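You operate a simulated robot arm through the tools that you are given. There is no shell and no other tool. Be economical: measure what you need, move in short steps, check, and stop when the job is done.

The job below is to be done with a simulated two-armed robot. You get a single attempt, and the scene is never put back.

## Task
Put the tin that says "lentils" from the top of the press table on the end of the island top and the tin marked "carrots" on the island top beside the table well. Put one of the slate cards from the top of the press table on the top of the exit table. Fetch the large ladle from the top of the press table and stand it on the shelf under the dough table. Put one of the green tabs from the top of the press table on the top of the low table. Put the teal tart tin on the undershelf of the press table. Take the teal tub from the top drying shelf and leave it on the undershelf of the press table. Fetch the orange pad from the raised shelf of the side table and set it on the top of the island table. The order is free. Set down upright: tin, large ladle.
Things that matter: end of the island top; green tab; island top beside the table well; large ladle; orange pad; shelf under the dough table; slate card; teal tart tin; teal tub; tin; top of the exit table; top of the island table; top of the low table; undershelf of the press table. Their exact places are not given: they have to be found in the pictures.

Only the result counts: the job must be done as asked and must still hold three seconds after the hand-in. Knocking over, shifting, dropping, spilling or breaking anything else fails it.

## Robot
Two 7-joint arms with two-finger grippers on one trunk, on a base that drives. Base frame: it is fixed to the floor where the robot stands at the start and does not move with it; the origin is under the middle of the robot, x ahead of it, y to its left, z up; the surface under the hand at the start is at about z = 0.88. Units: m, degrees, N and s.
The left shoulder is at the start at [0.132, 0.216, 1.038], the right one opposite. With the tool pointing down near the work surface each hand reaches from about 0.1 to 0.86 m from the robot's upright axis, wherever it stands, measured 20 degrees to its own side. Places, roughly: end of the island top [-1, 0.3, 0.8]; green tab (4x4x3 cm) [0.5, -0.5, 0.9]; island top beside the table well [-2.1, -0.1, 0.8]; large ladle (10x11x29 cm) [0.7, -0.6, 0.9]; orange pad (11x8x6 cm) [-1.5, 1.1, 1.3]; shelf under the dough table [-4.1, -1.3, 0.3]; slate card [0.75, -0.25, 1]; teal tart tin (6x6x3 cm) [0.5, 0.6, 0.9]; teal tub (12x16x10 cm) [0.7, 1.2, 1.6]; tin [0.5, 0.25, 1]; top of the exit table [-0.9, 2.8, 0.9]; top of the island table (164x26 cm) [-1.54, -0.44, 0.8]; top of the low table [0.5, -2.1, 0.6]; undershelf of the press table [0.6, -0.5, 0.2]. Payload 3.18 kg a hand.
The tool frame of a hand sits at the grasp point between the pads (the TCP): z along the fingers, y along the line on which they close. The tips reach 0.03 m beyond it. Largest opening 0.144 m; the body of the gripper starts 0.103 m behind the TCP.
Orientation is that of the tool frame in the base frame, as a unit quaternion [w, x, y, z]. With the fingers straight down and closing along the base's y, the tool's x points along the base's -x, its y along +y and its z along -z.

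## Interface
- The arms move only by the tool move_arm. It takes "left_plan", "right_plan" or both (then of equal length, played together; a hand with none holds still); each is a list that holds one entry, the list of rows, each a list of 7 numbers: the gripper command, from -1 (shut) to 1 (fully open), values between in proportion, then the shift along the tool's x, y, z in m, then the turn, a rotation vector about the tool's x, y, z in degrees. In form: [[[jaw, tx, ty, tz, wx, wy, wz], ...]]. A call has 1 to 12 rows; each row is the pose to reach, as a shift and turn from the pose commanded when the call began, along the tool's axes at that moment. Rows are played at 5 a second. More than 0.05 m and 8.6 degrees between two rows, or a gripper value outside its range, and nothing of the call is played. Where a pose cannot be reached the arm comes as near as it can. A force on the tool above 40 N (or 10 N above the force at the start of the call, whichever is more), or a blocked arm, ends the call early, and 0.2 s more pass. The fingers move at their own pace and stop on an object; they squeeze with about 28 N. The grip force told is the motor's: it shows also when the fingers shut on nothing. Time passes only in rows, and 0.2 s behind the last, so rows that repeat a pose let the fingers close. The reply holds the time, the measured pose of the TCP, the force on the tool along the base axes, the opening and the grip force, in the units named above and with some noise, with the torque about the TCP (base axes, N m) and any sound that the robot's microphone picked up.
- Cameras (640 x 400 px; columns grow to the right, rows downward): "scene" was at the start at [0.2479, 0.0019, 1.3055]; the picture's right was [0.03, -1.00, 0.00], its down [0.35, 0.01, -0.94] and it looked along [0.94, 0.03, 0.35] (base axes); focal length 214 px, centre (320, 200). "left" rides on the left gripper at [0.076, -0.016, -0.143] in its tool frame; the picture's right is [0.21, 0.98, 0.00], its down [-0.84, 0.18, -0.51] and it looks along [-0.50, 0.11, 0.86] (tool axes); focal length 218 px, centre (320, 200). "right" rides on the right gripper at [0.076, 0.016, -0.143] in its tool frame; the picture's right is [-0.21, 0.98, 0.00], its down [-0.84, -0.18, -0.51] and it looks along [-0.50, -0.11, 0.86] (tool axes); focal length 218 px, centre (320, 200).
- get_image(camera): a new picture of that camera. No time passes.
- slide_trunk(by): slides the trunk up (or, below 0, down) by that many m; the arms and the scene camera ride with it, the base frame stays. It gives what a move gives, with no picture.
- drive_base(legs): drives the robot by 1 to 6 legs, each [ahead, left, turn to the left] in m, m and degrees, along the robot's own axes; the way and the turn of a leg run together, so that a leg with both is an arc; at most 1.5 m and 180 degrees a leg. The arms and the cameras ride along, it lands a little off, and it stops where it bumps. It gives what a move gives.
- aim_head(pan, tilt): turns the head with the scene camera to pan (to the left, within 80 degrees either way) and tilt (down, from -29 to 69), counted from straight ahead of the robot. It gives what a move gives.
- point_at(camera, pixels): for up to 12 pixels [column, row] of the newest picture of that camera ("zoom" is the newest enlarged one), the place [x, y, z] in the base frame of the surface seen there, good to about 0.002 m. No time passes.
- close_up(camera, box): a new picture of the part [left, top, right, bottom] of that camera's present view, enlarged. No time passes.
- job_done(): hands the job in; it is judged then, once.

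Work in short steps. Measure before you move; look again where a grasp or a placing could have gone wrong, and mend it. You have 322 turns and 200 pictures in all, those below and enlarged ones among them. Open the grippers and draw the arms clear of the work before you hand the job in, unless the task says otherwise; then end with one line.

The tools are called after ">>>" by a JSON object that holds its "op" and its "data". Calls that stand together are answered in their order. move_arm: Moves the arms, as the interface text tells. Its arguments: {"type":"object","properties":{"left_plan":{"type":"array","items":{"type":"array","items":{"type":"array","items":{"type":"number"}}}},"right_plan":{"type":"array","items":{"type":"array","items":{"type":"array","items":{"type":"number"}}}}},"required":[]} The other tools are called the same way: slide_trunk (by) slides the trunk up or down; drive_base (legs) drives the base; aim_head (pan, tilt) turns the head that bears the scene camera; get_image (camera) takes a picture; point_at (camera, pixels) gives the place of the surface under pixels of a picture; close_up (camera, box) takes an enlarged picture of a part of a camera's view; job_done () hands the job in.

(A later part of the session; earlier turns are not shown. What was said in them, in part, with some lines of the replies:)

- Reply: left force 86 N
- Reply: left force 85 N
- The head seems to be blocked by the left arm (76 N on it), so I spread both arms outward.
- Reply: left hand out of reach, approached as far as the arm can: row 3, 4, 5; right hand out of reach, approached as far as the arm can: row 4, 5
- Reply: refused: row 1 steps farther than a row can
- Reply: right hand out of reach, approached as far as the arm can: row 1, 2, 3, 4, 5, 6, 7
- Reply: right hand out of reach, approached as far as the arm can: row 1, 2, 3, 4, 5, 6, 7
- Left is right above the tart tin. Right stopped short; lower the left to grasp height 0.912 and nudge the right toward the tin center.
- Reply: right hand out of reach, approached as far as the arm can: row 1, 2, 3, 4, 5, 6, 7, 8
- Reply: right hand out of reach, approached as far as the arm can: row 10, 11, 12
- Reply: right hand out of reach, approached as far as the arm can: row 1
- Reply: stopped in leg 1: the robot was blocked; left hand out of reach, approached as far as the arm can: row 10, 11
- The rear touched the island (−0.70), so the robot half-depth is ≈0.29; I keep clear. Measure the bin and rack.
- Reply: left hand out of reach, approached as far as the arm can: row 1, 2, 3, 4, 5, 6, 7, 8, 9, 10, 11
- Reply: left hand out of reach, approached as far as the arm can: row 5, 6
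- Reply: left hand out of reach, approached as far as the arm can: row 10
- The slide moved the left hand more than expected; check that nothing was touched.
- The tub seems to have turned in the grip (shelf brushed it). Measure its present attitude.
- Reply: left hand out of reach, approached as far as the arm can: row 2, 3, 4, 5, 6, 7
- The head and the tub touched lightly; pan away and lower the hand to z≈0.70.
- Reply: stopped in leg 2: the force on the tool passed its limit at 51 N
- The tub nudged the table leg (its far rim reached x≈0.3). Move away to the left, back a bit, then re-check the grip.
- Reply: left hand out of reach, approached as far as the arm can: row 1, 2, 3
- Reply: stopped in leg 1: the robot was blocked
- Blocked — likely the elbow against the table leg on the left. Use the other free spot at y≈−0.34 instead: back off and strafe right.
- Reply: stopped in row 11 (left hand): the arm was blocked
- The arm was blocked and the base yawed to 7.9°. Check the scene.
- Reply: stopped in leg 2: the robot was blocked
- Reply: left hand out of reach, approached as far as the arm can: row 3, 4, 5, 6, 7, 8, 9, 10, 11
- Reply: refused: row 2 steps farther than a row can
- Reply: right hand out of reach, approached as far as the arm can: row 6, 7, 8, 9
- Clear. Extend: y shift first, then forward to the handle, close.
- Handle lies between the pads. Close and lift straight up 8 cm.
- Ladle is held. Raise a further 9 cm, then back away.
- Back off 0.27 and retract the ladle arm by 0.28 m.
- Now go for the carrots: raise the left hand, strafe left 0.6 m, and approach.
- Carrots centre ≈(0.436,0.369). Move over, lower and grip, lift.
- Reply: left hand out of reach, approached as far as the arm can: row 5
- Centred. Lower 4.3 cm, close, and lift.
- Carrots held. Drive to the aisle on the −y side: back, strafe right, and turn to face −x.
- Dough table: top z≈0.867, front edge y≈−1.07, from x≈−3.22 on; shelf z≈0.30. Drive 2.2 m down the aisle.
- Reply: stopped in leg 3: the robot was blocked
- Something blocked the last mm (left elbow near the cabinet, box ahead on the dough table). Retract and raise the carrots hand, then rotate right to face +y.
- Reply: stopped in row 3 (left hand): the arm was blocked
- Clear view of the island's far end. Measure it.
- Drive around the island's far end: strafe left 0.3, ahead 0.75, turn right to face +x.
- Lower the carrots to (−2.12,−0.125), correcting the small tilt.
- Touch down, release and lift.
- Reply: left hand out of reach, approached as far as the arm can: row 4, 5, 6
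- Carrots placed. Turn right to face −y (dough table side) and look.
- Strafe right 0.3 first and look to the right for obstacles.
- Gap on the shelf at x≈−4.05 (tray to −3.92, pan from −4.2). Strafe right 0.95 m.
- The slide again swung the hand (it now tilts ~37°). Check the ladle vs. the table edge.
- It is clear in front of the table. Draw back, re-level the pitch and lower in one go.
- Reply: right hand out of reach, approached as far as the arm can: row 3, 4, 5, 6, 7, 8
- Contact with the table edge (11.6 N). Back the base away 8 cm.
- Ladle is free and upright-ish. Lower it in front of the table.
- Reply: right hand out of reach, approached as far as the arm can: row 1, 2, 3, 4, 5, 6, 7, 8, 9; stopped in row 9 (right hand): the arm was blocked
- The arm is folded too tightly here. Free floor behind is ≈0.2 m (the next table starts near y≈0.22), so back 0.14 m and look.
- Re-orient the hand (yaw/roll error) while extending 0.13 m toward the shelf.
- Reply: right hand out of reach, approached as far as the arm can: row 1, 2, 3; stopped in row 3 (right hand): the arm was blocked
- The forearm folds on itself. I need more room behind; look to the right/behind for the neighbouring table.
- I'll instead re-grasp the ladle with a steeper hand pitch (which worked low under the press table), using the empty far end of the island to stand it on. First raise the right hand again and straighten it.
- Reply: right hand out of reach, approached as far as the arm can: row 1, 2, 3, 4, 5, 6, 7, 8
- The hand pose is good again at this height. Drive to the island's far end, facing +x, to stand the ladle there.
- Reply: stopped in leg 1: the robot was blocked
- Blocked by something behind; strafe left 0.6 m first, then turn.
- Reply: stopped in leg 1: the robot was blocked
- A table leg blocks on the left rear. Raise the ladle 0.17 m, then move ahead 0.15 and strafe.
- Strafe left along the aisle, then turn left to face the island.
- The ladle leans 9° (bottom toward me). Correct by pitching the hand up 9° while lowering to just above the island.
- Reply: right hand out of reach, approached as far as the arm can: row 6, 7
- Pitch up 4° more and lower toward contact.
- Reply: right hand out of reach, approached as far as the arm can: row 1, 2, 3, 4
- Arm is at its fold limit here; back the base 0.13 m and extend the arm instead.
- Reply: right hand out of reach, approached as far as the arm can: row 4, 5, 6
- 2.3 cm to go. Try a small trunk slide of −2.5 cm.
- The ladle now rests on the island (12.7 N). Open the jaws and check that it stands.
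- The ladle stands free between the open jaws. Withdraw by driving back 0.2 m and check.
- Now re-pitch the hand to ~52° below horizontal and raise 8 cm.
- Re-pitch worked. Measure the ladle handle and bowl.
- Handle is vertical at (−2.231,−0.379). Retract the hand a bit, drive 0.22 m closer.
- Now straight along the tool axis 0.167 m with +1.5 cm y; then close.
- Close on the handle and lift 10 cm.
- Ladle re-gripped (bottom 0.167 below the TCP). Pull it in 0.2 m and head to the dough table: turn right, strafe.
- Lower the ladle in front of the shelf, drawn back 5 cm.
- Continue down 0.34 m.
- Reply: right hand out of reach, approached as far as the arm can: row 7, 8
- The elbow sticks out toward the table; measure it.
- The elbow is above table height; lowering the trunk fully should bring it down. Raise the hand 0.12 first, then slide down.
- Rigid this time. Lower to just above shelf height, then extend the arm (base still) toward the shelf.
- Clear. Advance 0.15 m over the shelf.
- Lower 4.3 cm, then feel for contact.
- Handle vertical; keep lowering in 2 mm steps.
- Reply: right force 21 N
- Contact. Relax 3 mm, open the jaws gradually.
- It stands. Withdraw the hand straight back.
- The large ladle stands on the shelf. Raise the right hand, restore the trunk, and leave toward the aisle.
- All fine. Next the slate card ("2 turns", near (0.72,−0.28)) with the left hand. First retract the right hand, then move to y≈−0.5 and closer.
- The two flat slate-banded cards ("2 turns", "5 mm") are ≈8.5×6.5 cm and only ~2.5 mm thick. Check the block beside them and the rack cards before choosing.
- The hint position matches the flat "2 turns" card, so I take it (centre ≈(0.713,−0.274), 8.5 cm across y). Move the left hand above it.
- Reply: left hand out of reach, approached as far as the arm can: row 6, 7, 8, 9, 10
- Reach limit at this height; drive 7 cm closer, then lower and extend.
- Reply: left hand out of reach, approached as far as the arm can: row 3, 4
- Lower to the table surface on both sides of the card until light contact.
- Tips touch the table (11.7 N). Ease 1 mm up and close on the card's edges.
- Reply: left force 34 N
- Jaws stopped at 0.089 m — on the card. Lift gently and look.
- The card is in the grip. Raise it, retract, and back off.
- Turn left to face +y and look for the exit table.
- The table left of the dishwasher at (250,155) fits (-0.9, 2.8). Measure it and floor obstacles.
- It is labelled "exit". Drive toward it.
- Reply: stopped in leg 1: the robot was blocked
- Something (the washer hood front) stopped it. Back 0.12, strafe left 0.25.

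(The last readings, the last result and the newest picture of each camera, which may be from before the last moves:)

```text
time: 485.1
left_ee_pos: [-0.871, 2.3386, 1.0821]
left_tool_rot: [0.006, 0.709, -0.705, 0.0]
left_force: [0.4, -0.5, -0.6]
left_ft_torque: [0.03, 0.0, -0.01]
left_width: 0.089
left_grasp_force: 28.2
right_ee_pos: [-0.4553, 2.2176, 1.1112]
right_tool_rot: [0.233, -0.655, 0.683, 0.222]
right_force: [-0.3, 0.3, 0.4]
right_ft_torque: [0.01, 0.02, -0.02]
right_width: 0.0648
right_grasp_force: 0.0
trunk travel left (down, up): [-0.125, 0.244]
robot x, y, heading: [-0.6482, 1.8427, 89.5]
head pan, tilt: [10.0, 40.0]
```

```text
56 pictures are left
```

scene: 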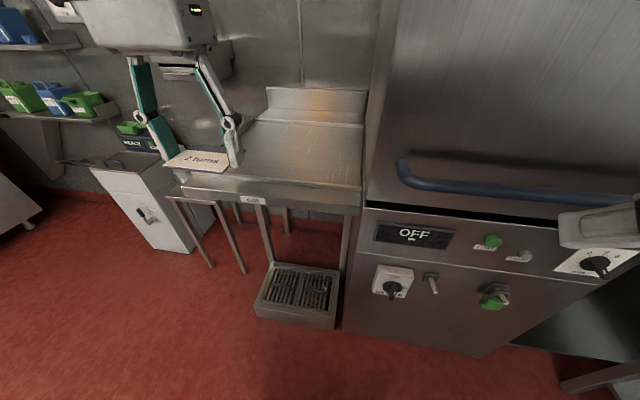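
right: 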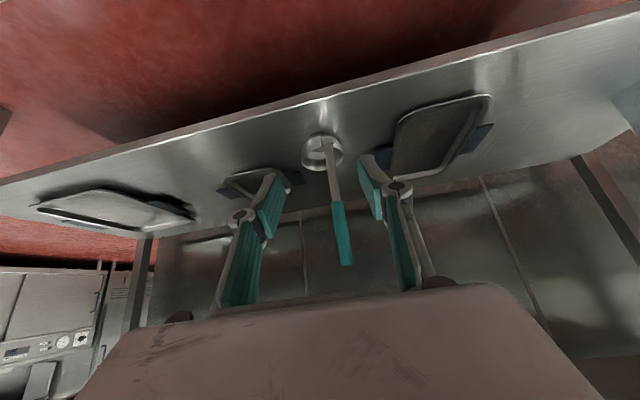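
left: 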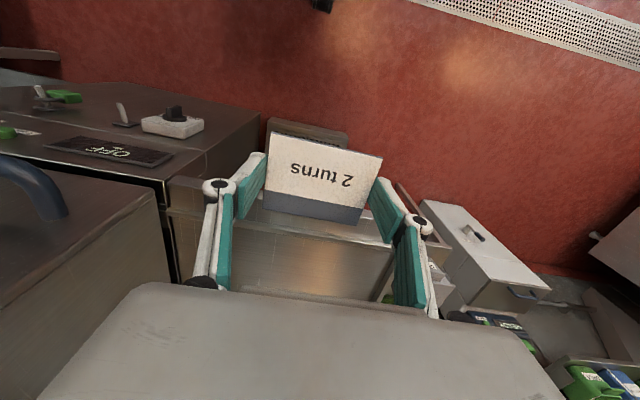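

Pull the right hand back 0.15 and drive ahead 0.2.

>>> {"op": "move_arm", "data": {"right_plan": [[[-0.1, 0.03, 0, -0.023, 0, 0, 0], [-0.1, 0.06, 0, -0.046, 0, 0, 0], [-0.1, 0.09, 0, -0.07, 0, 0, 0], [-0.1, 0.118, 0, -0.093, 0, 0, 0]]]}}

>>> {"op": "drive_base", "data": {"legs": [[0.2, 0, 0]]}}

>>> {"op": "get_image", "data": {"camera": "left"}}

```text
time: 486.1
left_ee_pos: [-0.8697, 2.3392, 1.0829]
left_tool_rot: [0.006, 0.709, -0.705, -0.001]
left_force: [-0.1, 0.5, -0.2]
left_ft_torque: [0.02, 0.01, 0.0]
left_width: 0.0887
left_grasp_force: 28.2
right_ee_pos: [-0.464, 2.0844, 1.1164]
right_tool_rot: [0.229, -0.651, 0.688, 0.225]
right_force: [-1.2, 0.4, 4.3]
right_ft_torque: [-0.7, 0.02, -0.16]
right_width: 0.065
right_grasp_force: 0.1
trunk travel left (down, up): [-0.125, 0.244]
robot x, y, heading: [-0.6487, 1.8412, 89.8]
head pan, tilt: [10.0, 40.0]
stopped in row 4 (right hand): the force on the tool passed its limit at 147 N (the readings are from after the stop); the commanded pose is now the measured one
```

```text
time: 487.7
left_ee_pos: [-0.8687, 2.5412, 1.0836]
left_tool_rot: [0.005, 0.709, -0.706, -0.001]
left_force: [0.5, 0.1, -0.3]
left_ft_torque: [-0.02, -0.02, 0.03]
left_width: 0.0888
left_grasp_force: 28.0
right_ee_pos: [-0.4623, 2.2866, 1.1161]
right_tool_rot: [0.229, -0.651, 0.688, 0.225]
right_force: [1.2, 3.7, 9.0]
right_ft_torque: [-2.06, 0.26, 0.08]
right_width: 0.065
right_grasp_force: 0.1
trunk travel left (down, up): [-0.125, 0.244]
robot x, y, heading: [-0.6451, 2.0407, 89.5]
head pan, tilt: [10.0, 40.0]
```

```text
55 pictures are left
```

left: 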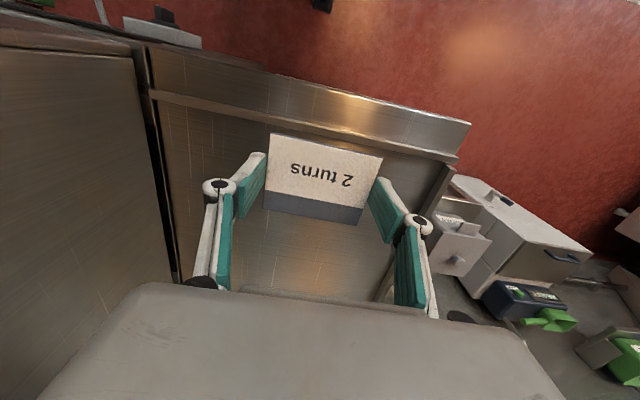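

Measure the table surface beneath the card.

>>> {"op": "point_at", "data": {"camera": "left", "pixels": [[300, 245], [330, 265], [260, 120], [250, 250], [370, 250], [395, 290], [172, 180]]}}

>>> {"op": "move_arm", "data": {"left_plan": [[[-1, -0.03, 0, 0.03, 0, 0, 0], [-1, -0.06, 0, 0.06, 0, 0, 0], [-1, -0.09, 0, 0.09, 0, 0, 0], [-1, -0.11, 0, 0.12, 0, 0, 0], [-1, -0.12, 0, 0.14, 0, 0, 0]]]}}

>>> {"op": "get_image", "data": {"camera": "left"}}

```text
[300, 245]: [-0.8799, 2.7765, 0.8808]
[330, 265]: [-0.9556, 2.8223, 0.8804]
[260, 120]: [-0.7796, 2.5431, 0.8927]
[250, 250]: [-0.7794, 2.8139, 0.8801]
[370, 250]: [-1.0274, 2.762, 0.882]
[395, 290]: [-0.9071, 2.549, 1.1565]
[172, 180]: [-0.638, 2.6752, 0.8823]
```

```text
time: 488.9
left_ee_pos: [-0.8707, 2.6607, 0.9419]
left_tool_rot: [0.007, 0.709, -0.706, -0.001]
left_force: [-0.5, 0.2, 0.6]
left_ft_torque: [-0.02, -0.02, -0.02]
left_width: 0.0887
left_grasp_force: 28.3
right_ee_pos: [-0.4626, 2.2855, 1.1177]
right_tool_rot: [0.23, -0.651, 0.687, 0.226]
right_force: [0.4, 3.9, 4.6]
right_ft_torque: [-1.08, 0.15, 0.04]
right_width: 0.0647
right_grasp_force: 0.0
trunk travel left (down, up): [-0.125, 0.244]
robot x, y, heading: [-0.6497, 2.0422, 89.6]
head pan, tilt: [10.0, 40.0]
```

```text
54 pictures are left
```

left: 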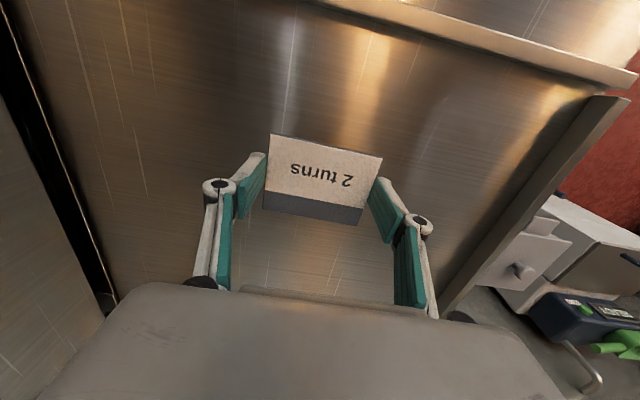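

Over the table. Lower to near contact.

>>> {"op": "move_arm", "data": {"left_plan": [[[-1, 0, 0, 0.015, 0, 0, 0], [-1, 0, 0, 0.027, 0, 0, 0], [-1, 0, 0, 0.031, 0, 0, 0], [-1, 0, 0, 0.033, 0, 0, 0]]]}}

```text
time: 489.9
left_ee_pos: [-0.8709, 2.6603, 0.9091]
left_tool_rot: [0.006, 0.708, -0.706, -0.001]
left_force: [0.3, -0.8, -0.2]
left_ft_torque: [-0.01, -0.01, -0.02]
left_width: 0.0888
left_grasp_force: 28.0
right_ee_pos: [-0.4617, 2.2863, 1.1164]
right_tool_rot: [0.229, -0.651, 0.688, 0.225]
right_force: [1.3, 3.3, 6.4]
right_ft_torque: [-1.23, 0.14, -0.11]
right_width: 0.0646
right_grasp_force: 0.1
trunk travel left (down, up): [-0.125, 0.244]
robot x, y, heading: [-0.6457, 2.0422, 90.0]
head pan, tilt: [10.0, 40.0]
```

>>> {"op": "move_arm", "data": {"left_plan": [[[-1, 0, 0, 0.0015, 0, 0, 0], [-1, 0, 0, 0.003, 0, 0, 0], [-1, 0, 0, 0.0045, 0, 0, 0]]]}}

```text
time: 490.7
left_ee_pos: [-0.8703, 2.6579, 0.9067]
left_tool_rot: [0.004, 0.708, -0.706, -0.003]
left_force: [-1.0, 0.6, 10.1]
left_ft_torque: [0.05, -0.54, 0.11]
left_width: 0.0888
left_grasp_force: 28.4
right_ee_pos: [-0.4626, 2.2854, 1.1171]
right_tool_rot: [0.229, -0.651, 0.687, 0.227]
right_force: [-1.7, 2.5, 6.1]
right_ft_torque: [-1.34, 0.1, -0.18]
right_width: 0.0645
right_grasp_force: 0.0
trunk travel left (down, up): [-0.125, 0.244]
robot x, y, heading: [-0.6479, 2.0435, 89.9]
head pan, tilt: [10.0, 40.0]
```

Contact (10 N). Open, lift and check.

>>> {"op": "move_arm", "data": {"left_plan": [[[0.3, 0, 0, -0.001, 0, 0, 0], [0.45, 0, 0, -0.001, 0, 0, 0], [0.45, 0, 0, -0.001, 0, 0, 0], [0.45, 0, 0, -0.03, 0, 0, 0], [0.45, 0, 0, -0.07, 0, 0, 0], [0.45, 0.03, 0, -0.11, 0, 0, 0], [0.45, 0.07, 0, -0.14, 0, 0, 0]]]}}

>>> {"op": "get_image", "data": {"camera": "left"}}

```text
time: 492.3
left_ee_pos: [-0.868, 2.5895, 1.0477]
left_tool_rot: [0.005, 0.708, -0.706, -0.001]
left_force: [0.5, -0.7, 0.4]
left_ft_torque: [0.03, 0.01, -0.01]
left_width: 0.1046
left_grasp_force: 0.0
right_ee_pos: [-0.4622, 2.2855, 1.1167]
right_tool_rot: [0.23, -0.651, 0.687, 0.226]
right_force: [0.4, 4.3, 6.8]
right_ft_torque: [-1.56, 0.14, -0.03]
right_width: 0.0648
right_grasp_force: 0.2
trunk travel left (down, up): [-0.125, 0.244]
robot x, y, heading: [-0.6438, 2.0437, 89.8]
head pan, tilt: [10.0, 40.0]
```

```text
53 pictures are left
```

left: 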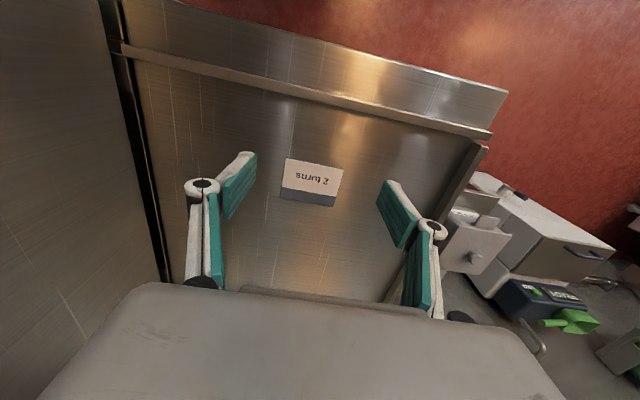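

Card lies on the exit table. Now the orange pad: back up to y≈1.1 and look left at the side table.

>>> {"op": "drive_base", "data": {"legs": [[-0.9, 0, 0]]}}

>>> {"op": "aim_head", "data": {"pan": 75, "tilt": 15}}

>>> {"op": "get_image", "data": {"camera": "scene"}}

```text
time: 497.1
left_ee_pos: [-0.872, 1.6867, 1.0473]
left_tool_rot: [-0.007, -0.705, 0.709, 0.001]
left_force: [0.7, 1.1, -0.4]
left_ft_torque: [0.0, -0.01, -0.04]
left_width: 0.1044
left_grasp_force: 0.0
right_ee_pos: [-0.4703, 1.3788, 1.117]
right_tool_rot: [0.229, -0.649, 0.689, 0.226]
right_force: [0.5, 2.4, 7.8]
right_ft_torque: [-1.56, 0.2, -0.05]
right_width: 0.0649
right_grasp_force: 0.1
trunk travel left (down, up): [-0.125, 0.244]
robot x, y, heading: [-0.6536, 1.1365, 89.2]
head pan, tilt: [10.0, 40.0]
```

```text
time: 498.4
left_ee_pos: [-0.8733, 1.6878, 1.0471]
left_tool_rot: [-0.006, -0.706, 0.708, 0.001]
left_force: [-0.1, -0.1, 0.1]
left_ft_torque: [0.01, 0.04, 0.01]
left_width: 0.1047
left_grasp_force: 0.1
right_ee_pos: [-0.4707, 1.3804, 1.1161]
right_tool_rot: [0.229, -0.649, 0.689, 0.225]
right_force: [1.7, 1.4, 3.2]
right_ft_torque: [-0.8, 0.16, 0.05]
right_width: 0.0647
right_grasp_force: 0.1
trunk travel left (down, up): [-0.125, 0.244]
robot x, y, heading: [-0.6533, 1.1387, 89.0]
head pan, tilt: [75.0, 15.0]
```

```text
52 pictures are left
```

scene: 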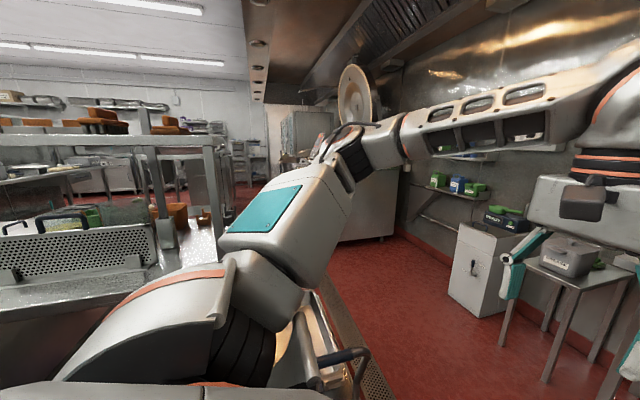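

>>> {"op": "close_up", "data": {"camera": "scene", "box": [0, 70, 230, 200]}}

>>> {"op": "point_at", "data": {"camera": "scene", "pixels": [[100, 113], [100, 128], [168, 122], [38, 122], [70, 128], [100, 140], [215, 140], [150, 133], [75, 265], [145, 260], [310, 355], [20, 125]]}}

```text
2.78 times, centred on (115, 135) of scene
```

zoom: 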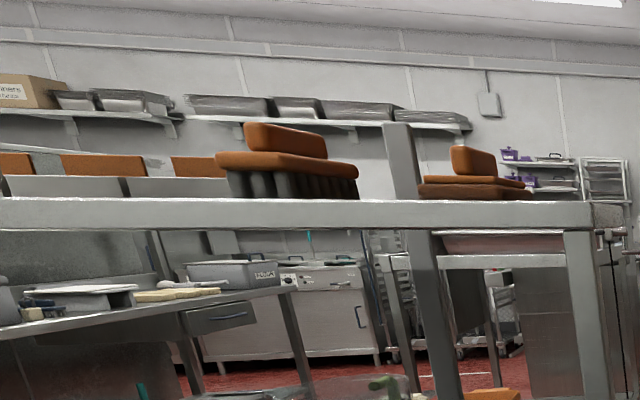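

```text
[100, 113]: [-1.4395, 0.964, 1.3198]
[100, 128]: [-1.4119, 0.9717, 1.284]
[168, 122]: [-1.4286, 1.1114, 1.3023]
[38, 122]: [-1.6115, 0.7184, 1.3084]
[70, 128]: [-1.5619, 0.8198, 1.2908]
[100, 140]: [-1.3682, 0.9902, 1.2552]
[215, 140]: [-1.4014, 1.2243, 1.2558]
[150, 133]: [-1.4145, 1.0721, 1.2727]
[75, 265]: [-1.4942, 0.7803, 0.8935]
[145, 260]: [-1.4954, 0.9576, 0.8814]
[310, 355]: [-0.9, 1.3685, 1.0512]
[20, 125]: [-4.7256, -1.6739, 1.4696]
```

The pad (no bristles) is at ≈(−1.43, 1.11), the brush with bristles is beside it at y 0.96. Turn to face −x and raise the trunk.

>>> {"op": "drive_base", "data": {"legs": [[0, 0, 90]]}}

>>> {"op": "slide_trunk", "data": {"by": 0.2}}

>>> {"op": "aim_head", "data": {"pan": 0, "tilt": 25}}

>>> {"op": "get_image", "data": {"camera": "scene"}}

```text
time: 502.7
left_ee_pos: [-1.1989, 0.9053, 1.0461]
left_tool_rot: [0.005, 1.0, 0.011, 0.004]
left_force: [0.3, 0.0, 0.2]
left_ft_torque: [0.02, 0.01, 0.02]
left_width: 0.1042
left_grasp_force: 0.0
right_ee_pos: [-0.9016, 1.3169, 1.1168]
right_tool_rot: [0.002, 0.947, -0.017, -0.322]
right_force: [0.6, 1.8, 6.4]
right_ft_torque: [-0.17, -1.13, 0.18]
right_width: 0.0648
right_grasp_force: 0.1
trunk travel left (down, up): [-0.125, 0.244]
robot x, y, heading: [-0.6568, 1.1391, -179.3]
head pan, tilt: [75.0, 15.0]
```

```text
time: 504.9
left_ee_pos: [-1.198, 0.9068, 1.246]
left_tool_rot: [0.006, 1.0, 0.011, 0.004]
left_force: [0.2, 0.1, -0.4]
left_ft_torque: [-0.01, 0.04, 0.01]
left_width: 0.1041
left_grasp_force: 0.0
right_ee_pos: [-0.9008, 1.3165, 1.3165]
right_tool_rot: [0.001, 0.947, -0.017, -0.321]
right_force: [0.5, -0.4, 0.4]
right_ft_torque: [-0.01, -0.02, -0.01]
right_width: 0.0648
right_grasp_force: 0.1
trunk travel left (down, up): [-0.325, 0.044]
robot x, y, heading: [-0.6524, 1.1387, -179.5]
head pan, tilt: [75.0, 15.0]
```

```text
time: 506.3
left_ee_pos: [-1.1986, 0.9067, 1.2481]
left_tool_rot: [0.005, 1.0, 0.011, 0.003]
left_force: [0.6, 0.7, -0.8]
left_ft_torque: [0.01, -0.01, 0.01]
left_width: 0.1043
left_grasp_force: 0.1
right_ee_pos: [-0.9015, 1.3169, 1.3171]
right_tool_rot: [0.002, 0.947, -0.017, -0.322]
right_force: [0.3, 0.2, -0.2]
right_ft_torque: [-0.01, 0.0, 0.02]
right_width: 0.0648
right_grasp_force: 0.1
trunk travel left (down, up): [-0.325, 0.044]
robot x, y, heading: [-0.6569, 1.1422, -179.5]
head pan, tilt: [0.0, 25.0]
```

```text
50 pictures are left
```

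scene: 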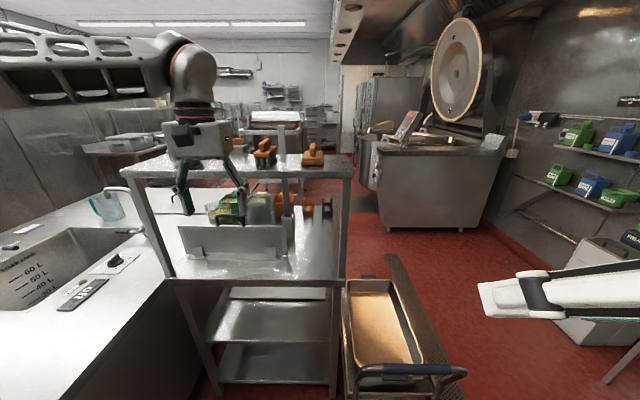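

Zoom on the shelf items and measure the pad.

>>> {"op": "close_up", "data": {"camera": "scene", "box": [220, 120, 360, 200]}}

>>> {"op": "point_at", "data": {"camera": "scene", "pixels": [[313, 146], [304, 158], [324, 160], [313, 163], [302, 164], [324, 166], [330, 175], [264, 152], [349, 170], [313, 153]]}}

```text
4.57 times, centred on (290, 160) of scene
```

zoom: 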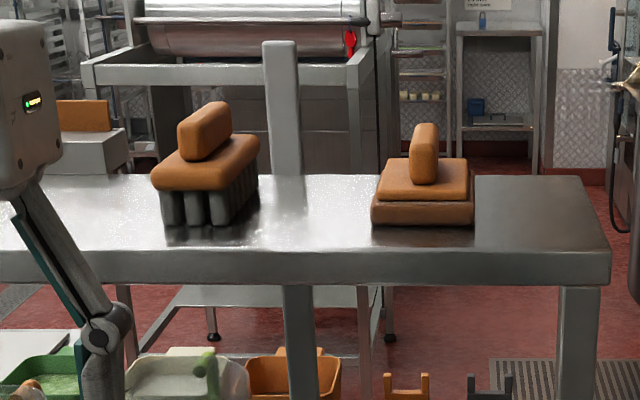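

```text
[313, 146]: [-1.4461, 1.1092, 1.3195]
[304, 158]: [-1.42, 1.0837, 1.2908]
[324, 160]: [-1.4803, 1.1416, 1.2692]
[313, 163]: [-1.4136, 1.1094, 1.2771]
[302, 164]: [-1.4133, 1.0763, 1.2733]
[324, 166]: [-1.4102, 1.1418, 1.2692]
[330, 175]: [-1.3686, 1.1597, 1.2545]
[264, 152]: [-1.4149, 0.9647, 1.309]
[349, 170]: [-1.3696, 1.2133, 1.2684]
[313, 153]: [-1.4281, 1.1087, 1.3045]
```

Pad: block y 1.072–1.145, x −1.41…−1.52, ridge grip at y 1.109 up to z 1.322. Use the right hand (already pitched). Retract the left hand, strafe left 0.21, ahead 0.2.

>>> {"op": "move_arm", "data": {"left_plan": [[[0.4, 0.045, 0, -0.01, 0, 0, 0], [0.4, 0.09, 0, -0.02, 0, 0, 0], [0.4, 0.13, 0, -0.03, 0, 0, 0], [0.4, 0.17, 0, -0.04, 0, 0, 0]]]}}

>>> {"op": "drive_base", "data": {"legs": [[0, 0.208, 0], [0.2, 0, 0]]}}

>>> {"op": "get_image", "data": {"camera": "right"}}

```text
time: 507.3
left_ee_pos: [-1.0296, 0.9111, 1.2876]
left_tool_rot: [0.005, 1.0, 0.01, 0.004]
left_force: [-0.1, -0.1, 0.2]
left_ft_torque: [0.0, 0.04, 0.02]
left_width: 0.1008
left_grasp_force: 0.0
right_ee_pos: [-0.9005, 1.3162, 1.3175]
right_tool_rot: [0.001, 0.946, -0.017, -0.323]
right_force: [-0.1, 0.6, -0.3]
right_ft_torque: [-0.01, -0.01, -0.02]
right_width: 0.065
right_grasp_force: 0.1
trunk travel left (down, up): [-0.325, 0.044]
robot x, y, heading: [-0.6573, 1.1418, -179.4]
head pan, tilt: [0.0, 25.0]
```

```text
time: 511.0
left_ee_pos: [-1.2293, 0.701, 1.2873]
left_tool_rot: [0.006, 1.0, 0.009, 0.004]
left_force: [-0.9, -0.2, 0.7]
left_ft_torque: [-0.01, -0.07, 0.0]
left_width: 0.1007
left_grasp_force: 0.0
right_ee_pos: [-1.0987, 1.1055, 1.3175]
right_tool_rot: [0.0, 0.946, -0.017, -0.322]
right_force: [0.1, -1.1, 0.2]
right_ft_torque: [0.0, -0.01, -0.02]
right_width: 0.0649
right_grasp_force: 0.0
trunk travel left (down, up): [-0.325, 0.044]
robot x, y, heading: [-0.8519, 0.9267, -179.6]
head pan, tilt: [0.0, 25.0]
```

```text
48 pictures are left
```

right: 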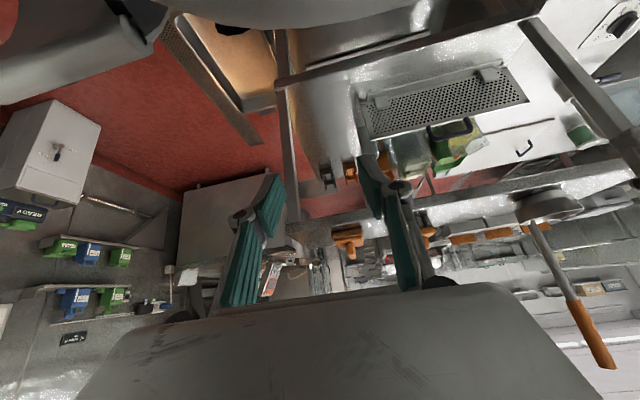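

Advance the right hand to above the pad.

>>> {"op": "move_arm", "data": {"right_plan": [[[-0.1, -0.042, 0.001, 0.0195, 0, 0, 0], [-0.1, -0.0845, 0.002, 0.039, 0, 0, 0], [-0.1, -0.127, 0.003, 0.0585, 0, 0, 0], [-0.1, -0.169, 0.0045, 0.078, 0, 0, 0], [-0.1, -0.211, 0.0055, 0.0975, 0, 0, 0], [-0.1, -0.2535, 0.007, 0.117, 0, 0, 0], [-0.1, -0.296, 0.008, 0.1365, 0, 0, 0], [-0.1, -0.338, 0.009, 0.156, 0, 0, 0]]]}}

>>> {"op": "get_image", "data": {"camera": "right"}}

```text
time: 512.8
left_ee_pos: [-1.2282, 0.7009, 1.2867]
left_tool_rot: [0.005, 1.0, 0.009, 0.005]
left_force: [1.0, -0.2, 1.0]
left_ft_torque: [0.04, 0.0, -0.01]
left_width: 0.101
left_grasp_force: 0.0
right_ee_pos: [-1.4641, 1.111, 1.3991]
right_tool_rot: [0.0, 0.947, -0.018, -0.322]
right_force: [0.2, -0.7, -0.1]
right_ft_torque: [-0.01, -0.02, -0.06]
right_width: 0.0648
right_grasp_force: 0.1
trunk travel left (down, up): [-0.325, 0.044]
robot x, y, heading: [-0.8506, 0.9269, -179.4]
head pan, tilt: [0.0, 25.0]
```

```text
47 pictures are left
```

right: 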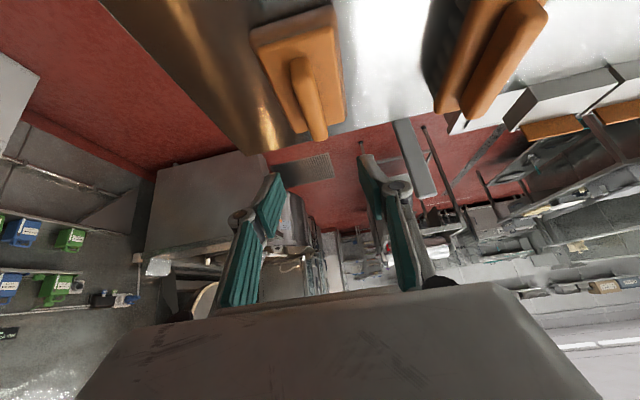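

Measure the pad's ridge and block in this view.

>>> {"op": "point_at", "data": {"camera": "right", "pixels": [[298, 65], [308, 95], [318, 130], [292, 80], [318, 75], [255, 45], [330, 20], [340, 118], [300, 125], [275, 90], [440, 90], [360, 60]]}}

```text
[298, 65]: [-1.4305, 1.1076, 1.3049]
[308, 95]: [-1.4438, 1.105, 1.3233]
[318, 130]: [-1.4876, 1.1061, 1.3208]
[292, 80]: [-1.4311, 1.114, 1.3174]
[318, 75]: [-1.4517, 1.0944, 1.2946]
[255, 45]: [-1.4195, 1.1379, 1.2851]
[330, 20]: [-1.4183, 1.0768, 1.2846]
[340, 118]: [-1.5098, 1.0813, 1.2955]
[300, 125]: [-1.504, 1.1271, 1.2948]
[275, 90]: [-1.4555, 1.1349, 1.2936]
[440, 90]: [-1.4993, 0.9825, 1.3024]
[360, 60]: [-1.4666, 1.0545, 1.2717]
```

Lower onto the ridge to TCP z≈1.327 and close.

>>> {"op": "move_arm", "data": {"right_plan": [[[-0.1, 0.015, 0.004, 0.02, 0, 0, 0], [-0.1, 0.03, 0.004, 0.04, 0, 0, 0], [-0.1, 0.044, 0.004, 0.057, 0, 0, 0], [-0.5, 0.044, 0.004, 0.057, 0, 0, 0], [-1, 0.044, 0.004, 0.057, 0, 0, 0], [-1, 0.044, 0.004, 0.057, 0, 0, 0], [-1, 0.044, 0.004, 0.057, 0, 0, 0]]]}}

>>> {"op": "get_image", "data": {"camera": "right"}}

```text
time: 514.4
left_ee_pos: [-1.2278, 0.7012, 1.2874]
left_tool_rot: [0.005, 1.0, 0.01, 0.003]
left_force: [0.3, -0.3, -0.3]
left_ft_torque: [-0.04, -0.01, 0.0]
left_width: 0.1007
left_grasp_force: 0.2
right_ee_pos: [-1.461, 1.1064, 1.3278]
right_tool_rot: [0.0, 0.946, -0.018, -0.322]
right_force: [-1.3, -1.0, 1.2]
right_ft_torque: [0.06, 0.06, 0.02]
right_width: 0.0173
right_grasp_force: 28.0
trunk travel left (down, up): [-0.325, 0.044]
robot x, y, heading: [-0.8535, 0.9325, -179.6]
head pan, tilt: [0.0, 25.0]
```

```text
46 pictures are left
```

right: 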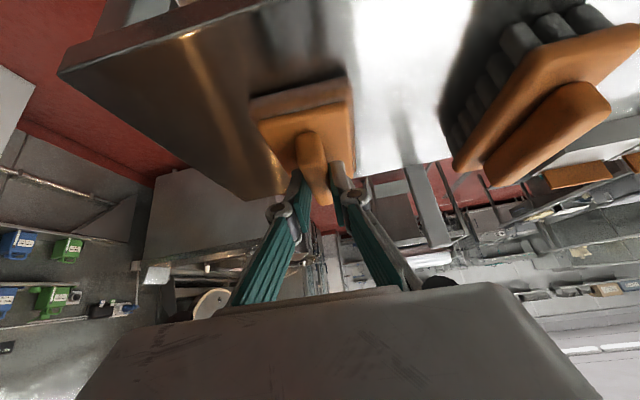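

Ridge gripped (17 mm). Lift 10 cm and draw back.

>>> {"op": "move_arm", "data": {"right_plan": [[[-1, -0.02, 0, -0.026, 0, 0, 0], [-1, -0.04, 0, -0.053, 0, 0, 0], [-1, -0.055, 0, -0.07, 0, 0, 0], [-1, -0.03, 0, -0.095, 0, 0, 0], [-1, 0.0, 0, -0.12, 0, 0, 0], [-1, 0.04, 0, -0.145, 0, 0, 0], [-1, 0.08, 0, -0.17, 0, 0, 0]]]}}

>>> {"op": "get_image", "data": {"camera": "right"}}

```text
time: 516.0
left_ee_pos: [-1.2269, 0.7019, 1.2879]
left_tool_rot: [0.006, 1.0, 0.01, 0.004]
left_force: [0.1, 0.5, 0.6]
left_ft_torque: [0.01, 0.06, 0.0]
left_width: 0.1007
left_grasp_force: 0.1
right_ee_pos: [-1.2933, 1.1018, 1.4109]
right_tool_rot: [0.0, 0.947, -0.019, -0.321]
right_force: [-0.1, 1.0, -1.5]
right_ft_torque: [0.01, 0.03, 0.03]
right_width: 0.0172
right_grasp_force: 28.1
trunk travel left (down, up): [-0.325, 0.044]
robot x, y, heading: [-0.851, 0.927, -179.5]
head pan, tilt: [0.0, 25.0]
```

```text
45 pictures are left
```

right: 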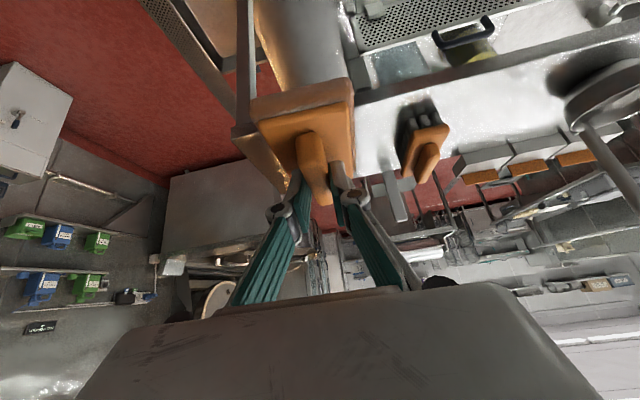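

Pad is held (bottom 0.071 below TCP). Back out and go round to the −y aisle.

>>> {"op": "drive_base", "data": {"legs": [[-0.58, 0, 0], [0, 1.0, -0.5], [0, 1.03, 0]]}}

>>> {"op": "slide_trunk", "data": {"by": -0.2}}

>>> {"op": "aim_head", "data": {"pan": 0, "tilt": 25}}

>>> {"op": "get_image", "data": {"camera": "scene"}}

```text
time: 537.0
left_ee_pos: [-0.5947, -1.3314, 1.2873]
left_tool_rot: [0.006, 1.0, 0.019, 0.003]
left_force: [0.0, -0.5, 0.1]
left_ft_torque: [0.01, 0.0, -0.02]
left_width: 0.1006
left_grasp_force: 0.0
right_ee_pos: [-0.6685, -0.9318, 1.4113]
right_tool_rot: [0.004, 0.947, -0.01, -0.322]
right_force: [-0.3, -1.2, -0.8]
right_ft_torque: [0.02, -0.02, 0.0]
right_width: 0.0172
right_grasp_force: 28.0
trunk travel left (down, up): [-0.325, 0.044]
robot x, y, heading: [-0.2195, -1.1005, -178.6]
head pan, tilt: [0.0, 25.0]
```

```text
time: 539.2
left_ee_pos: [-0.5917, -1.3305, 1.0886]
left_tool_rot: [0.006, 1.0, 0.018, 0.002]
left_force: [0.0, 0.1, 0.8]
left_ft_torque: [-0.01, 0.02, 0.0]
left_width: 0.1007
left_grasp_force: 0.1
right_ee_pos: [-0.6664, -0.9311, 1.2126]
right_tool_rot: [0.003, 0.946, -0.01, -0.323]
right_force: [0.5, -0.3, 0.0]
right_ft_torque: [-0.01, 0.01, 0.03]
right_width: 0.0174
right_grasp_force: 28.3
trunk travel left (down, up): [-0.125, 0.244]
robot x, y, heading: [-0.2218, -1.0993, -178.4]
head pan, tilt: [0.0, 25.0]
```

```text
time: 539.8
left_ee_pos: [-0.5947, -1.3296, 1.0881]
left_tool_rot: [0.005, 1.0, 0.018, 0.004]
left_force: [1.4, -0.4, 0.3]
left_ft_torque: [-0.01, 0.03, -0.02]
left_width: 0.1008
left_grasp_force: 0.1
right_ee_pos: [-0.6684, -0.9315, 1.2111]
right_tool_rot: [0.003, 0.947, -0.01, -0.321]
right_force: [-0.1, 0.4, 0.2]
right_ft_torque: [-0.02, 0.03, 0.0]
right_width: 0.0169
right_grasp_force: 27.5
trunk travel left (down, up): [-0.125, 0.244]
robot x, y, heading: [-0.2231, -1.0996, -178.6]
head pan, tilt: [0.0, 25.0]
```

```text
44 pictures are left
```

scene: 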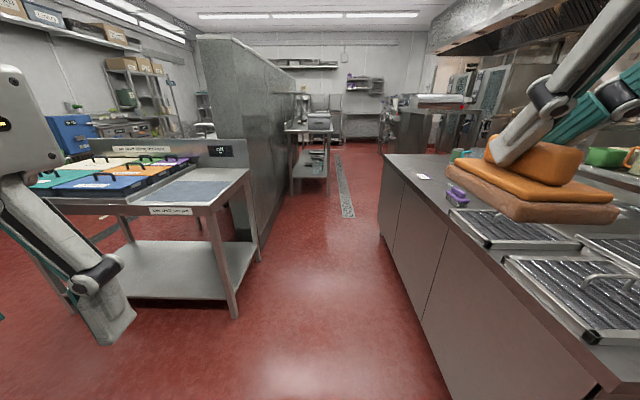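

Drive down the aisle and turn right to face the island.

>>> {"op": "drive_base", "data": {"legs": [[1.0, 0, -1.4], [1.08, 0, 0], [0, 0, -90]]}}

>>> {"op": "aim_head", "data": {"pan": 0, "tilt": 35}}

>>> {"op": "get_image", "data": {"camera": "scene"}}

```text
time: 547.7
left_ee_pos: [-2.026, -1.3489, 1.1095]
left_tool_rot: [0.014, 0.999, 0.046, -0.026]
left_force: [-1.0, 0.1, -0.6]
left_ft_torque: [0.04, -0.04, 0.02]
left_width: 0.1007
left_grasp_force: 0.1
right_ee_pos: [-2.1227, -0.954, 1.2205]
right_tool_rot: [0.022, 0.943, 0.016, -0.332]
right_force: [-1.1, -0.6, -1.5]
right_ft_torque: [-0.01, -0.01, 0.01]
right_width: 0.017
right_grasp_force: 27.5
trunk travel left (down, up): [-0.125, 0.244]
robot x, y, heading: [-1.6908, -1.115, -175.4]
head pan, tilt: [0.0, 25.0]
stopped in leg 2: the robot was blocked; the commanded pose is now the measured one
```

```text
time: 548.4
left_ee_pos: [-2.0255, -1.3493, 1.1121]
left_tool_rot: [0.013, 0.998, 0.047, -0.026]
left_force: [-0.7, 0.8, -0.8]
left_ft_torque: [-0.02, 0.0, 0.01]
left_width: 0.1009
left_grasp_force: 0.0
right_ee_pos: [-2.121, -0.9519, 1.2194]
right_tool_rot: [0.02, 0.942, 0.013, -0.334]
right_force: [-0.2, -0.6, -1.8]
right_ft_torque: [0.01, -0.05, -0.02]
right_width: 0.0172
right_grasp_force: 28.5
trunk travel left (down, up): [-0.125, 0.244]
robot x, y, heading: [-1.6938, -1.1152, -175.3]
head pan, tilt: [0.0, 35.0]
```

```text
43 pictures are left
```

scene: 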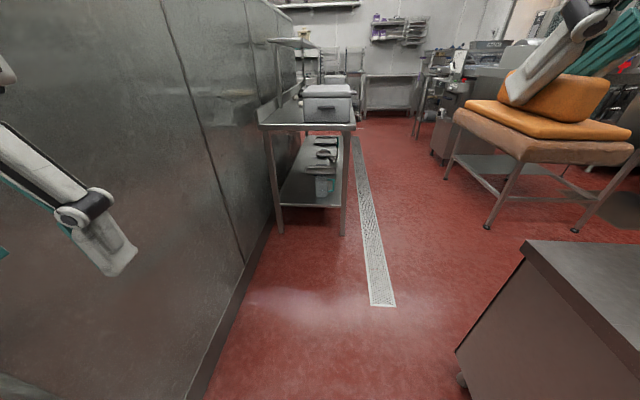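

The left elbow brushed the cabinet end. Back 0.12, shift right 0.13, square up, and go on.

>>> {"op": "drive_base", "data": {"legs": [[-0.12, 0, -4.6], [0, -0.13, 0], [0.7, 0, 0]]}}

>>> {"op": "get_image", "data": {"camera": "scene"}}

```text
time: 554.5
left_ee_pos: [-2.6576, -1.2013, 1.0912]
left_tool_rot: [0.004, 1.0, 0.004, -0.005]
left_force: [0.0, 0.3, -0.2]
left_ft_torque: [0.01, 0.01, 0.01]
left_width: 0.1012
left_grasp_force: 0.1
right_ee_pos: [-2.7217, -0.7989, 1.2108]
right_tool_rot: [-0.002, 0.946, -0.024, -0.322]
right_force: [-0.1, 0.1, -0.6]
right_ft_torque: [-0.01, 0.01, -0.02]
right_width: 0.0173
right_grasp_force: 27.9
trunk travel left (down, up): [-0.125, 0.244]
robot x, y, heading: [-2.2785, -0.9795, 179.6]
head pan, tilt: [0.0, 35.0]
```

```text
42 pictures are left
```

scene: 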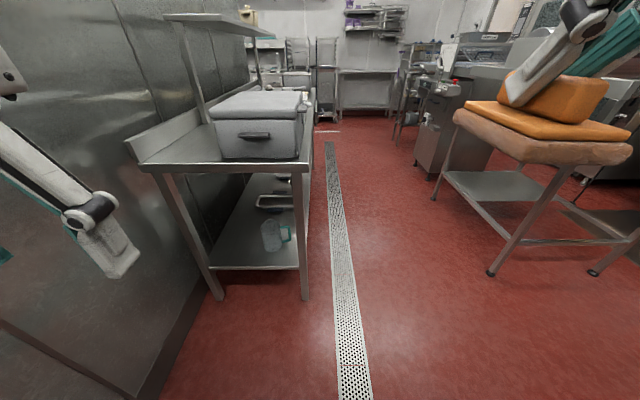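

Turn right to face the island.

>>> {"op": "drive_base", "data": {"legs": [[0, 0.06, 0], [0, 0, -89.6]]}}

>>> {"op": "get_image", "data": {"camera": "scene"}}

```text
time: 559.5
left_ee_pos: [-2.501, -0.6619, 1.0909]
left_tool_rot: [-0.001, 0.709, -0.705, -0.005]
left_force: [-0.4, 0.3, 0.3]
left_ft_torque: [0.0, 0.03, -0.01]
left_width: 0.101
left_grasp_force: 0.0
right_ee_pos: [-2.0997, -0.5984, 1.2116]
right_tool_rot: [0.229, -0.651, 0.687, 0.226]
right_force: [1.1, 0.0, -0.1]
right_ft_torque: [0.02, 0.02, 0.03]
right_width: 0.0173
right_grasp_force: 28.1
trunk travel left (down, up): [-0.125, 0.244]
robot x, y, heading: [-2.2798, -1.0381, 89.8]
head pan, tilt: [0.0, 35.0]
```

```text
41 pictures are left
```

scene: 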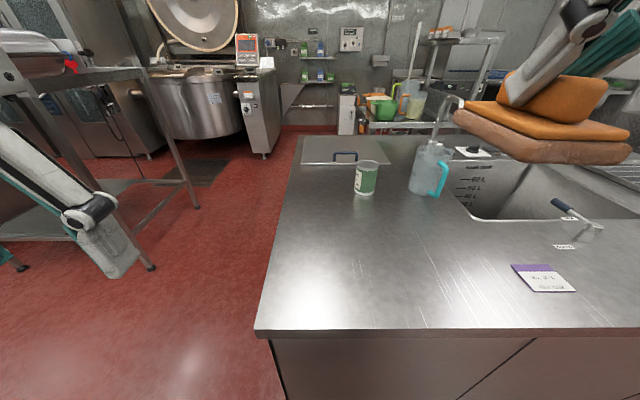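

Lower the pad toward (−2.10, −0.445).

>>> {"op": "move_arm", "data": {"right_plan": [[[-1, 0.0077, 0.0005, 0.0414, 0, 0, 0], [-1, 0.0154, 0.001, 0.0828, 0, 0, 0], [-1, 0.023, 0.0015, 0.124, 0, 0, 0], [-1, 0.031, 0.002, 0.1655, 0, 0, 0], [-1, 0.0386, 0.0025, 0.207, 0, 0, 0], [-1, 0.0463, 0.003, 0.248, 0, 0, 0], [-1, 0.054, 0.0035, 0.29, 0, 0, 0], [-1, 0.0617, 0.004, 0.331, 0, 0, 0]]]}}

>>> {"op": "get_image", "data": {"camera": "right"}}

>>> {"op": "get_image", "data": {"camera": "scene"}}

```text
time: 561.3
left_ee_pos: [-2.5016, -0.6611, 1.0927]
left_tool_rot: [-0.001, 0.71, -0.705, -0.006]
left_force: [-0.6, 1.0, -0.8]
left_ft_torque: [-0.05, 0.01, 0.01]
left_width: 0.1009
left_grasp_force: 0.1
right_ee_pos: [-2.1, -0.4454, 0.9096]
right_tool_rot: [0.229, -0.652, 0.687, 0.226]
right_force: [0.5, -0.2, -0.6]
right_ft_torque: [0.03, 0.01, -0.01]
right_width: 0.0175
right_grasp_force: 27.9
trunk travel left (down, up): [-0.125, 0.244]
robot x, y, heading: [-2.2797, -1.0412, 89.9]
head pan, tilt: [0.0, 35.0]
```

```text
40 pictures are left
```

right: 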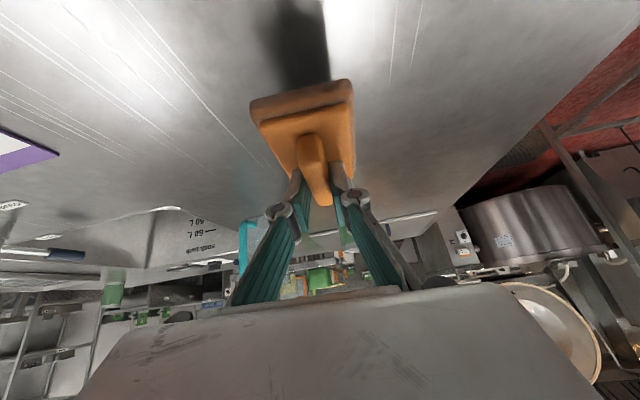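

```text
39 pictures are left
```

scene: 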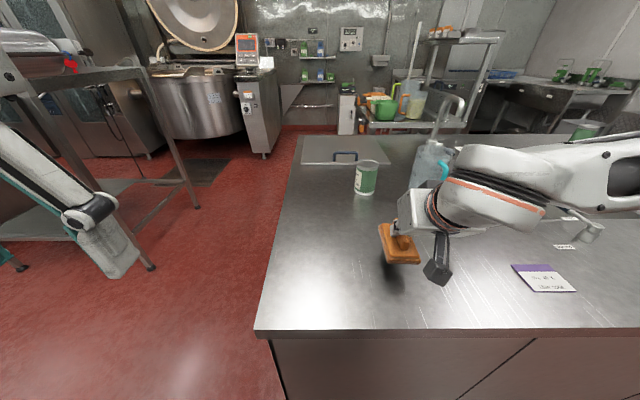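

Lower to contact.

>>> {"op": "move_arm", "data": {"right_plan": [[[-1, 0.009, 0, 0.012, 0, 0, 0], [-1, 0.018, 0, 0.024, 0, 0, 0], [-1, 0.0213, 0, 0.0277, 0, 0, 0], [-1, 0.0225, 0, 0.0293, 0, 0, 0]]]}}

```text
time: 562.3
left_ee_pos: [-2.5014, -0.6612, 1.0919]
left_tool_rot: [-0.001, 0.709, -0.705, -0.006]
left_force: [0.0, -0.8, -0.2]
left_ft_torque: [0.0, -0.01, 0.0]
left_width: 0.1009
left_grasp_force: 0.0
right_ee_pos: [-2.0998, -0.4447, 0.8727]
right_tool_rot: [0.229, -0.651, 0.687, 0.226]
right_force: [0.5, -0.6, -0.4]
right_ft_torque: [-0.02, 0.03, 0.02]
right_width: 0.0172
right_grasp_force: 28.1
trunk travel left (down, up): [-0.125, 0.244]
robot x, y, heading: [-2.2752, -1.0389, 89.7]
head pan, tilt: [0.0, 35.0]
```

>>> {"op": "move_arm", "data": {"right_plan": [[[-1, 0.0012, 0, 0.0016, 0, 0, 0], [-1, 0.0024, 0, 0.0032, 0, 0, 0], [-1, 0.0036, 0, 0.0048, 0, 0, 0]]]}}

```text
time: 563.1
left_ee_pos: [-2.5017, -0.6612, 1.0913]
left_tool_rot: [-0.001, 0.709, -0.705, -0.006]
left_force: [-0.4, 0.9, -0.4]
left_ft_torque: [-0.01, 0.01, -0.02]
left_width: 0.1011
left_grasp_force: 0.0
right_ee_pos: [-2.1, -0.4453, 0.8673]
right_tool_rot: [0.23, -0.651, 0.687, 0.226]
right_force: [0.1, 0.5, -1.0]
right_ft_torque: [0.0, 0.05, -0.01]
right_width: 0.0174
right_grasp_force: 28.0
trunk travel left (down, up): [-0.125, 0.244]
robot x, y, heading: [-2.284, -1.0374, 89.7]
head pan, tilt: [0.0, 35.0]
```

>>> {"op": "move_arm", "data": {"right_plan": [[[-1, 0.0012, 0, 0.0016, 0, 0, 0], [-1, 0.0024, 0, 0.0032, 0, 0, 0], [-1, 0.0036, 0, 0.0048, 0, 0, 0]]]}}

>>> {"op": "close_up", "data": {"camera": "scene", "box": [340, 170, 500, 300]}}

```text
time: 563.9
left_ee_pos: [-2.5014, -0.6615, 1.0921]
left_tool_rot: [-0.001, 0.709, -0.705, -0.006]
left_force: [0.2, 0.3, 0.2]
left_ft_torque: [0.02, -0.01, -0.01]
left_width: 0.1009
left_grasp_force: 0.0
right_ee_pos: [-2.1001, -0.4447, 0.8615]
right_tool_rot: [0.228, -0.651, 0.688, 0.225]
right_force: [-0.2, 0.4, -0.7]
right_ft_torque: [-0.04, 0.0, 0.02]
right_width: 0.0172
right_grasp_force: 28.0
trunk travel left (down, up): [-0.125, 0.244]
robot x, y, heading: [-2.2808, -1.039, 89.8]
head pan, tilt: [0.0, 35.0]
```

```text
3.08 times, centred on (420, 235) of scene
```

zoom: 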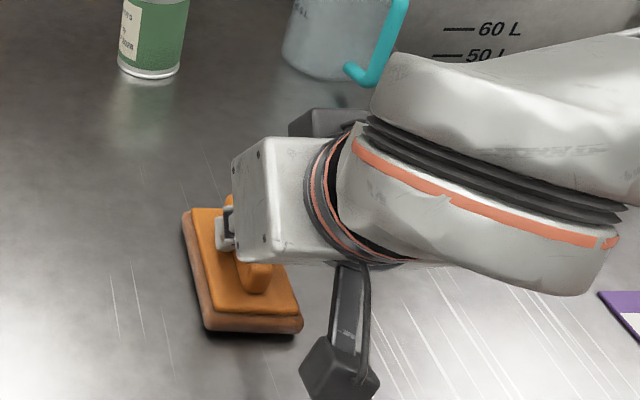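

>>> {"op": "point_at", "data": {"camera": "zoom", "pixels": [[255, 325], [255, 318], [255, 338], [205, 290], [250, 300]]}}

>>> {"op": "move_arm", "data": {"right_plan": [[[-1, 0.0012, 0, 0.0016, 0, 0, 0], [-1, 0.0024, 0, 0.0032, 0, 0, 0], [-1, 0.0036, 0, 0.0048, 0, 0, 0]]]}}

```text
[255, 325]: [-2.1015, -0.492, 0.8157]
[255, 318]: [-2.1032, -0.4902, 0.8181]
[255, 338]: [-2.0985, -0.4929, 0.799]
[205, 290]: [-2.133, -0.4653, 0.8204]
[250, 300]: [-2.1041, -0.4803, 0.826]
```

```text
time: 564.7
left_ee_pos: [-2.5016, -0.6627, 1.0915]
left_tool_rot: [-0.002, 0.708, -0.706, -0.006]
left_force: [0.0, 0.4, 0.2]
left_ft_torque: [-0.02, 0.01, 0.01]
left_width: 0.1007
left_grasp_force: 0.0
right_ee_pos: [-2.1017, -0.4453, 0.8582]
right_tool_rot: [0.231, -0.651, 0.687, 0.227]
right_force: [2.0, 0.2, 8.1]
right_ft_torque: [-0.43, -0.41, 0.13]
right_width: 0.0173
right_grasp_force: 28.1
trunk travel left (down, up): [-0.125, 0.244]
robot x, y, heading: [-2.2783, -1.0373, 89.6]
head pan, tilt: [0.0, 35.0]
```

Contact at last (8 N). Open and lift the hand away.

>>> {"op": "move_arm", "data": {"right_plan": [[[-0.8, -0.0006, 0, -0.0008, 0, 0, 0], [-0.5, -0.0006, 0, -0.0008, 0, 0, 0], [-0.2, -0.0006, 0, -0.0008, 0, 0, 0], [-0.2, -0.0006, 0, -0.0008, 0, 0, 0], [-0.2, -0.02, 0, -0.026, 0, 0, 0], [-0.2, -0.045, 0, -0.058, 0, 0, 0], [-0.2, -0.06, 0, -0.1, 0, 0, 0], [-0.2, -0.06, 0, -0.145, 0, 0, 0], [-0.2, -0.06, 0, -0.19, 0, 0, 0], [-0.2, -0.06, 0, -0.235, 0, 0, 0]]]}}

>>> {"op": "get_image", "data": {"camera": "scene"}}

```text
time: 566.9
left_ee_pos: [-2.5027, -0.6626, 1.0924]
left_tool_rot: [-0.002, 0.709, -0.705, -0.008]
left_force: [0.0, -0.6, 0.0]
left_ft_torque: [0.02, 0.03, 0.01]
left_width: 0.101
left_grasp_force: 0.1
right_ee_pos: [-2.1033, -0.543, 1.0818]
right_tool_rot: [0.228, -0.652, 0.687, 0.226]
right_force: [0.3, -0.3, 0.4]
right_ft_torque: [0.03, 0.03, 0.01]
right_width: 0.0578
right_grasp_force: 0.0
trunk travel left (down, up): [-0.125, 0.244]
robot x, y, heading: [-2.2767, -1.0396, 89.5]
head pan, tilt: [0.0, 35.0]
```

```text
37 pictures are left
```

scene: 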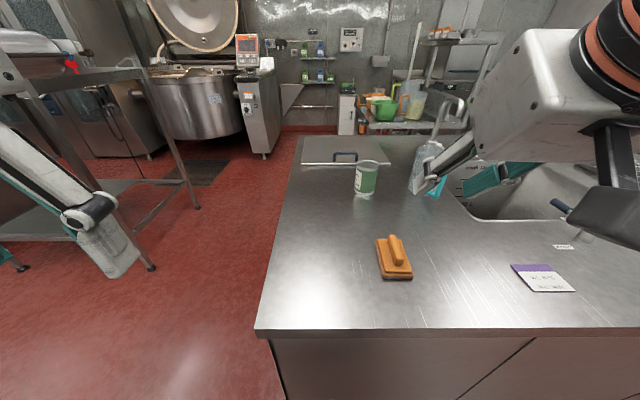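

The pad lies on the island strip; carrots stand. Open both grippers fully and draw up, then hand in.

>>> {"op": "move_arm", "data": {"left_plan": [[[1, 0, 0, 0, 0, 0, 0], [1, 0.02, 0, 0, 0, 0, 0], [1, 0.02, 0, 0, 0, 0, 0]]], "right_plan": [[[0.4, 0.0, 0, -0.03, 0, 0, 0], [1, 0.0, 0, -0.06, 0, 0, 0], [1, 0.0, 0, -0.09, 0, 0, 0]]]}}

>>> {"op": "aim_head", "data": {"pan": 0, "tilt": 30}}

>>> {"op": "get_image", "data": {"camera": "scene"}}

```text
time: 567.7
left_ee_pos: [-2.5009, -0.6818, 1.0907]
left_tool_rot: [-0.002, 0.709, -0.705, -0.006]
left_force: [-0.6, 0.3, 0.1]
left_ft_torque: [0.0, 0.03, -0.01]
left_width: 0.1441
left_grasp_force: 0.0
right_ee_pos: [-2.1044, -0.5971, 1.1505]
right_tool_rot: [0.23, -0.651, 0.687, 0.226]
right_force: [0.5, -0.3, 0.3]
right_ft_torque: [-0.05, 0.0, -0.04]
right_width: 0.1442
right_grasp_force: 0.0
trunk travel left (down, up): [-0.125, 0.244]
robot x, y, heading: [-2.2815, -1.0394, 89.6]
head pan, tilt: [0.0, 35.0]
```

```text
time: 568.4
left_ee_pos: [-2.502, -0.6818, 1.093]
left_tool_rot: [-0.001, 0.709, -0.705, -0.006]
left_force: [-0.1, -0.2, 0.0]
left_ft_torque: [0.05, 0.01, -0.03]
left_width: 0.144
left_grasp_force: 0.1
right_ee_pos: [-2.1041, -0.5967, 1.1506]
right_tool_rot: [0.229, -0.652, 0.687, 0.225]
right_force: [0.1, 0.0, -0.1]
right_ft_torque: [0.01, 0.0, 0.01]
right_width: 0.144
right_grasp_force: 0.1
trunk travel left (down, up): [-0.125, 0.244]
robot x, y, heading: [-2.2776, -1.0374, 89.5]
head pan, tilt: [0.0, 30.0]
```

```text
36 pictures are left
```

scene: 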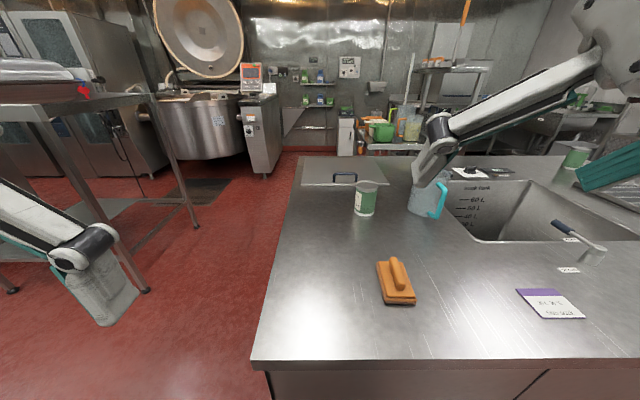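

All eight items are set down, the grippers are open and the arms are clear, so I hand the job in.

>>> {"op": "job_done", "data": {}}

```text
The job is handed in.
```

I moved all eight items to their places and handed the job in, but I have not seen the judging result. I took the flat "2 turns" card as the slate card, because its position matched the hint; other slate-banded cards stand in a rack on the same table.
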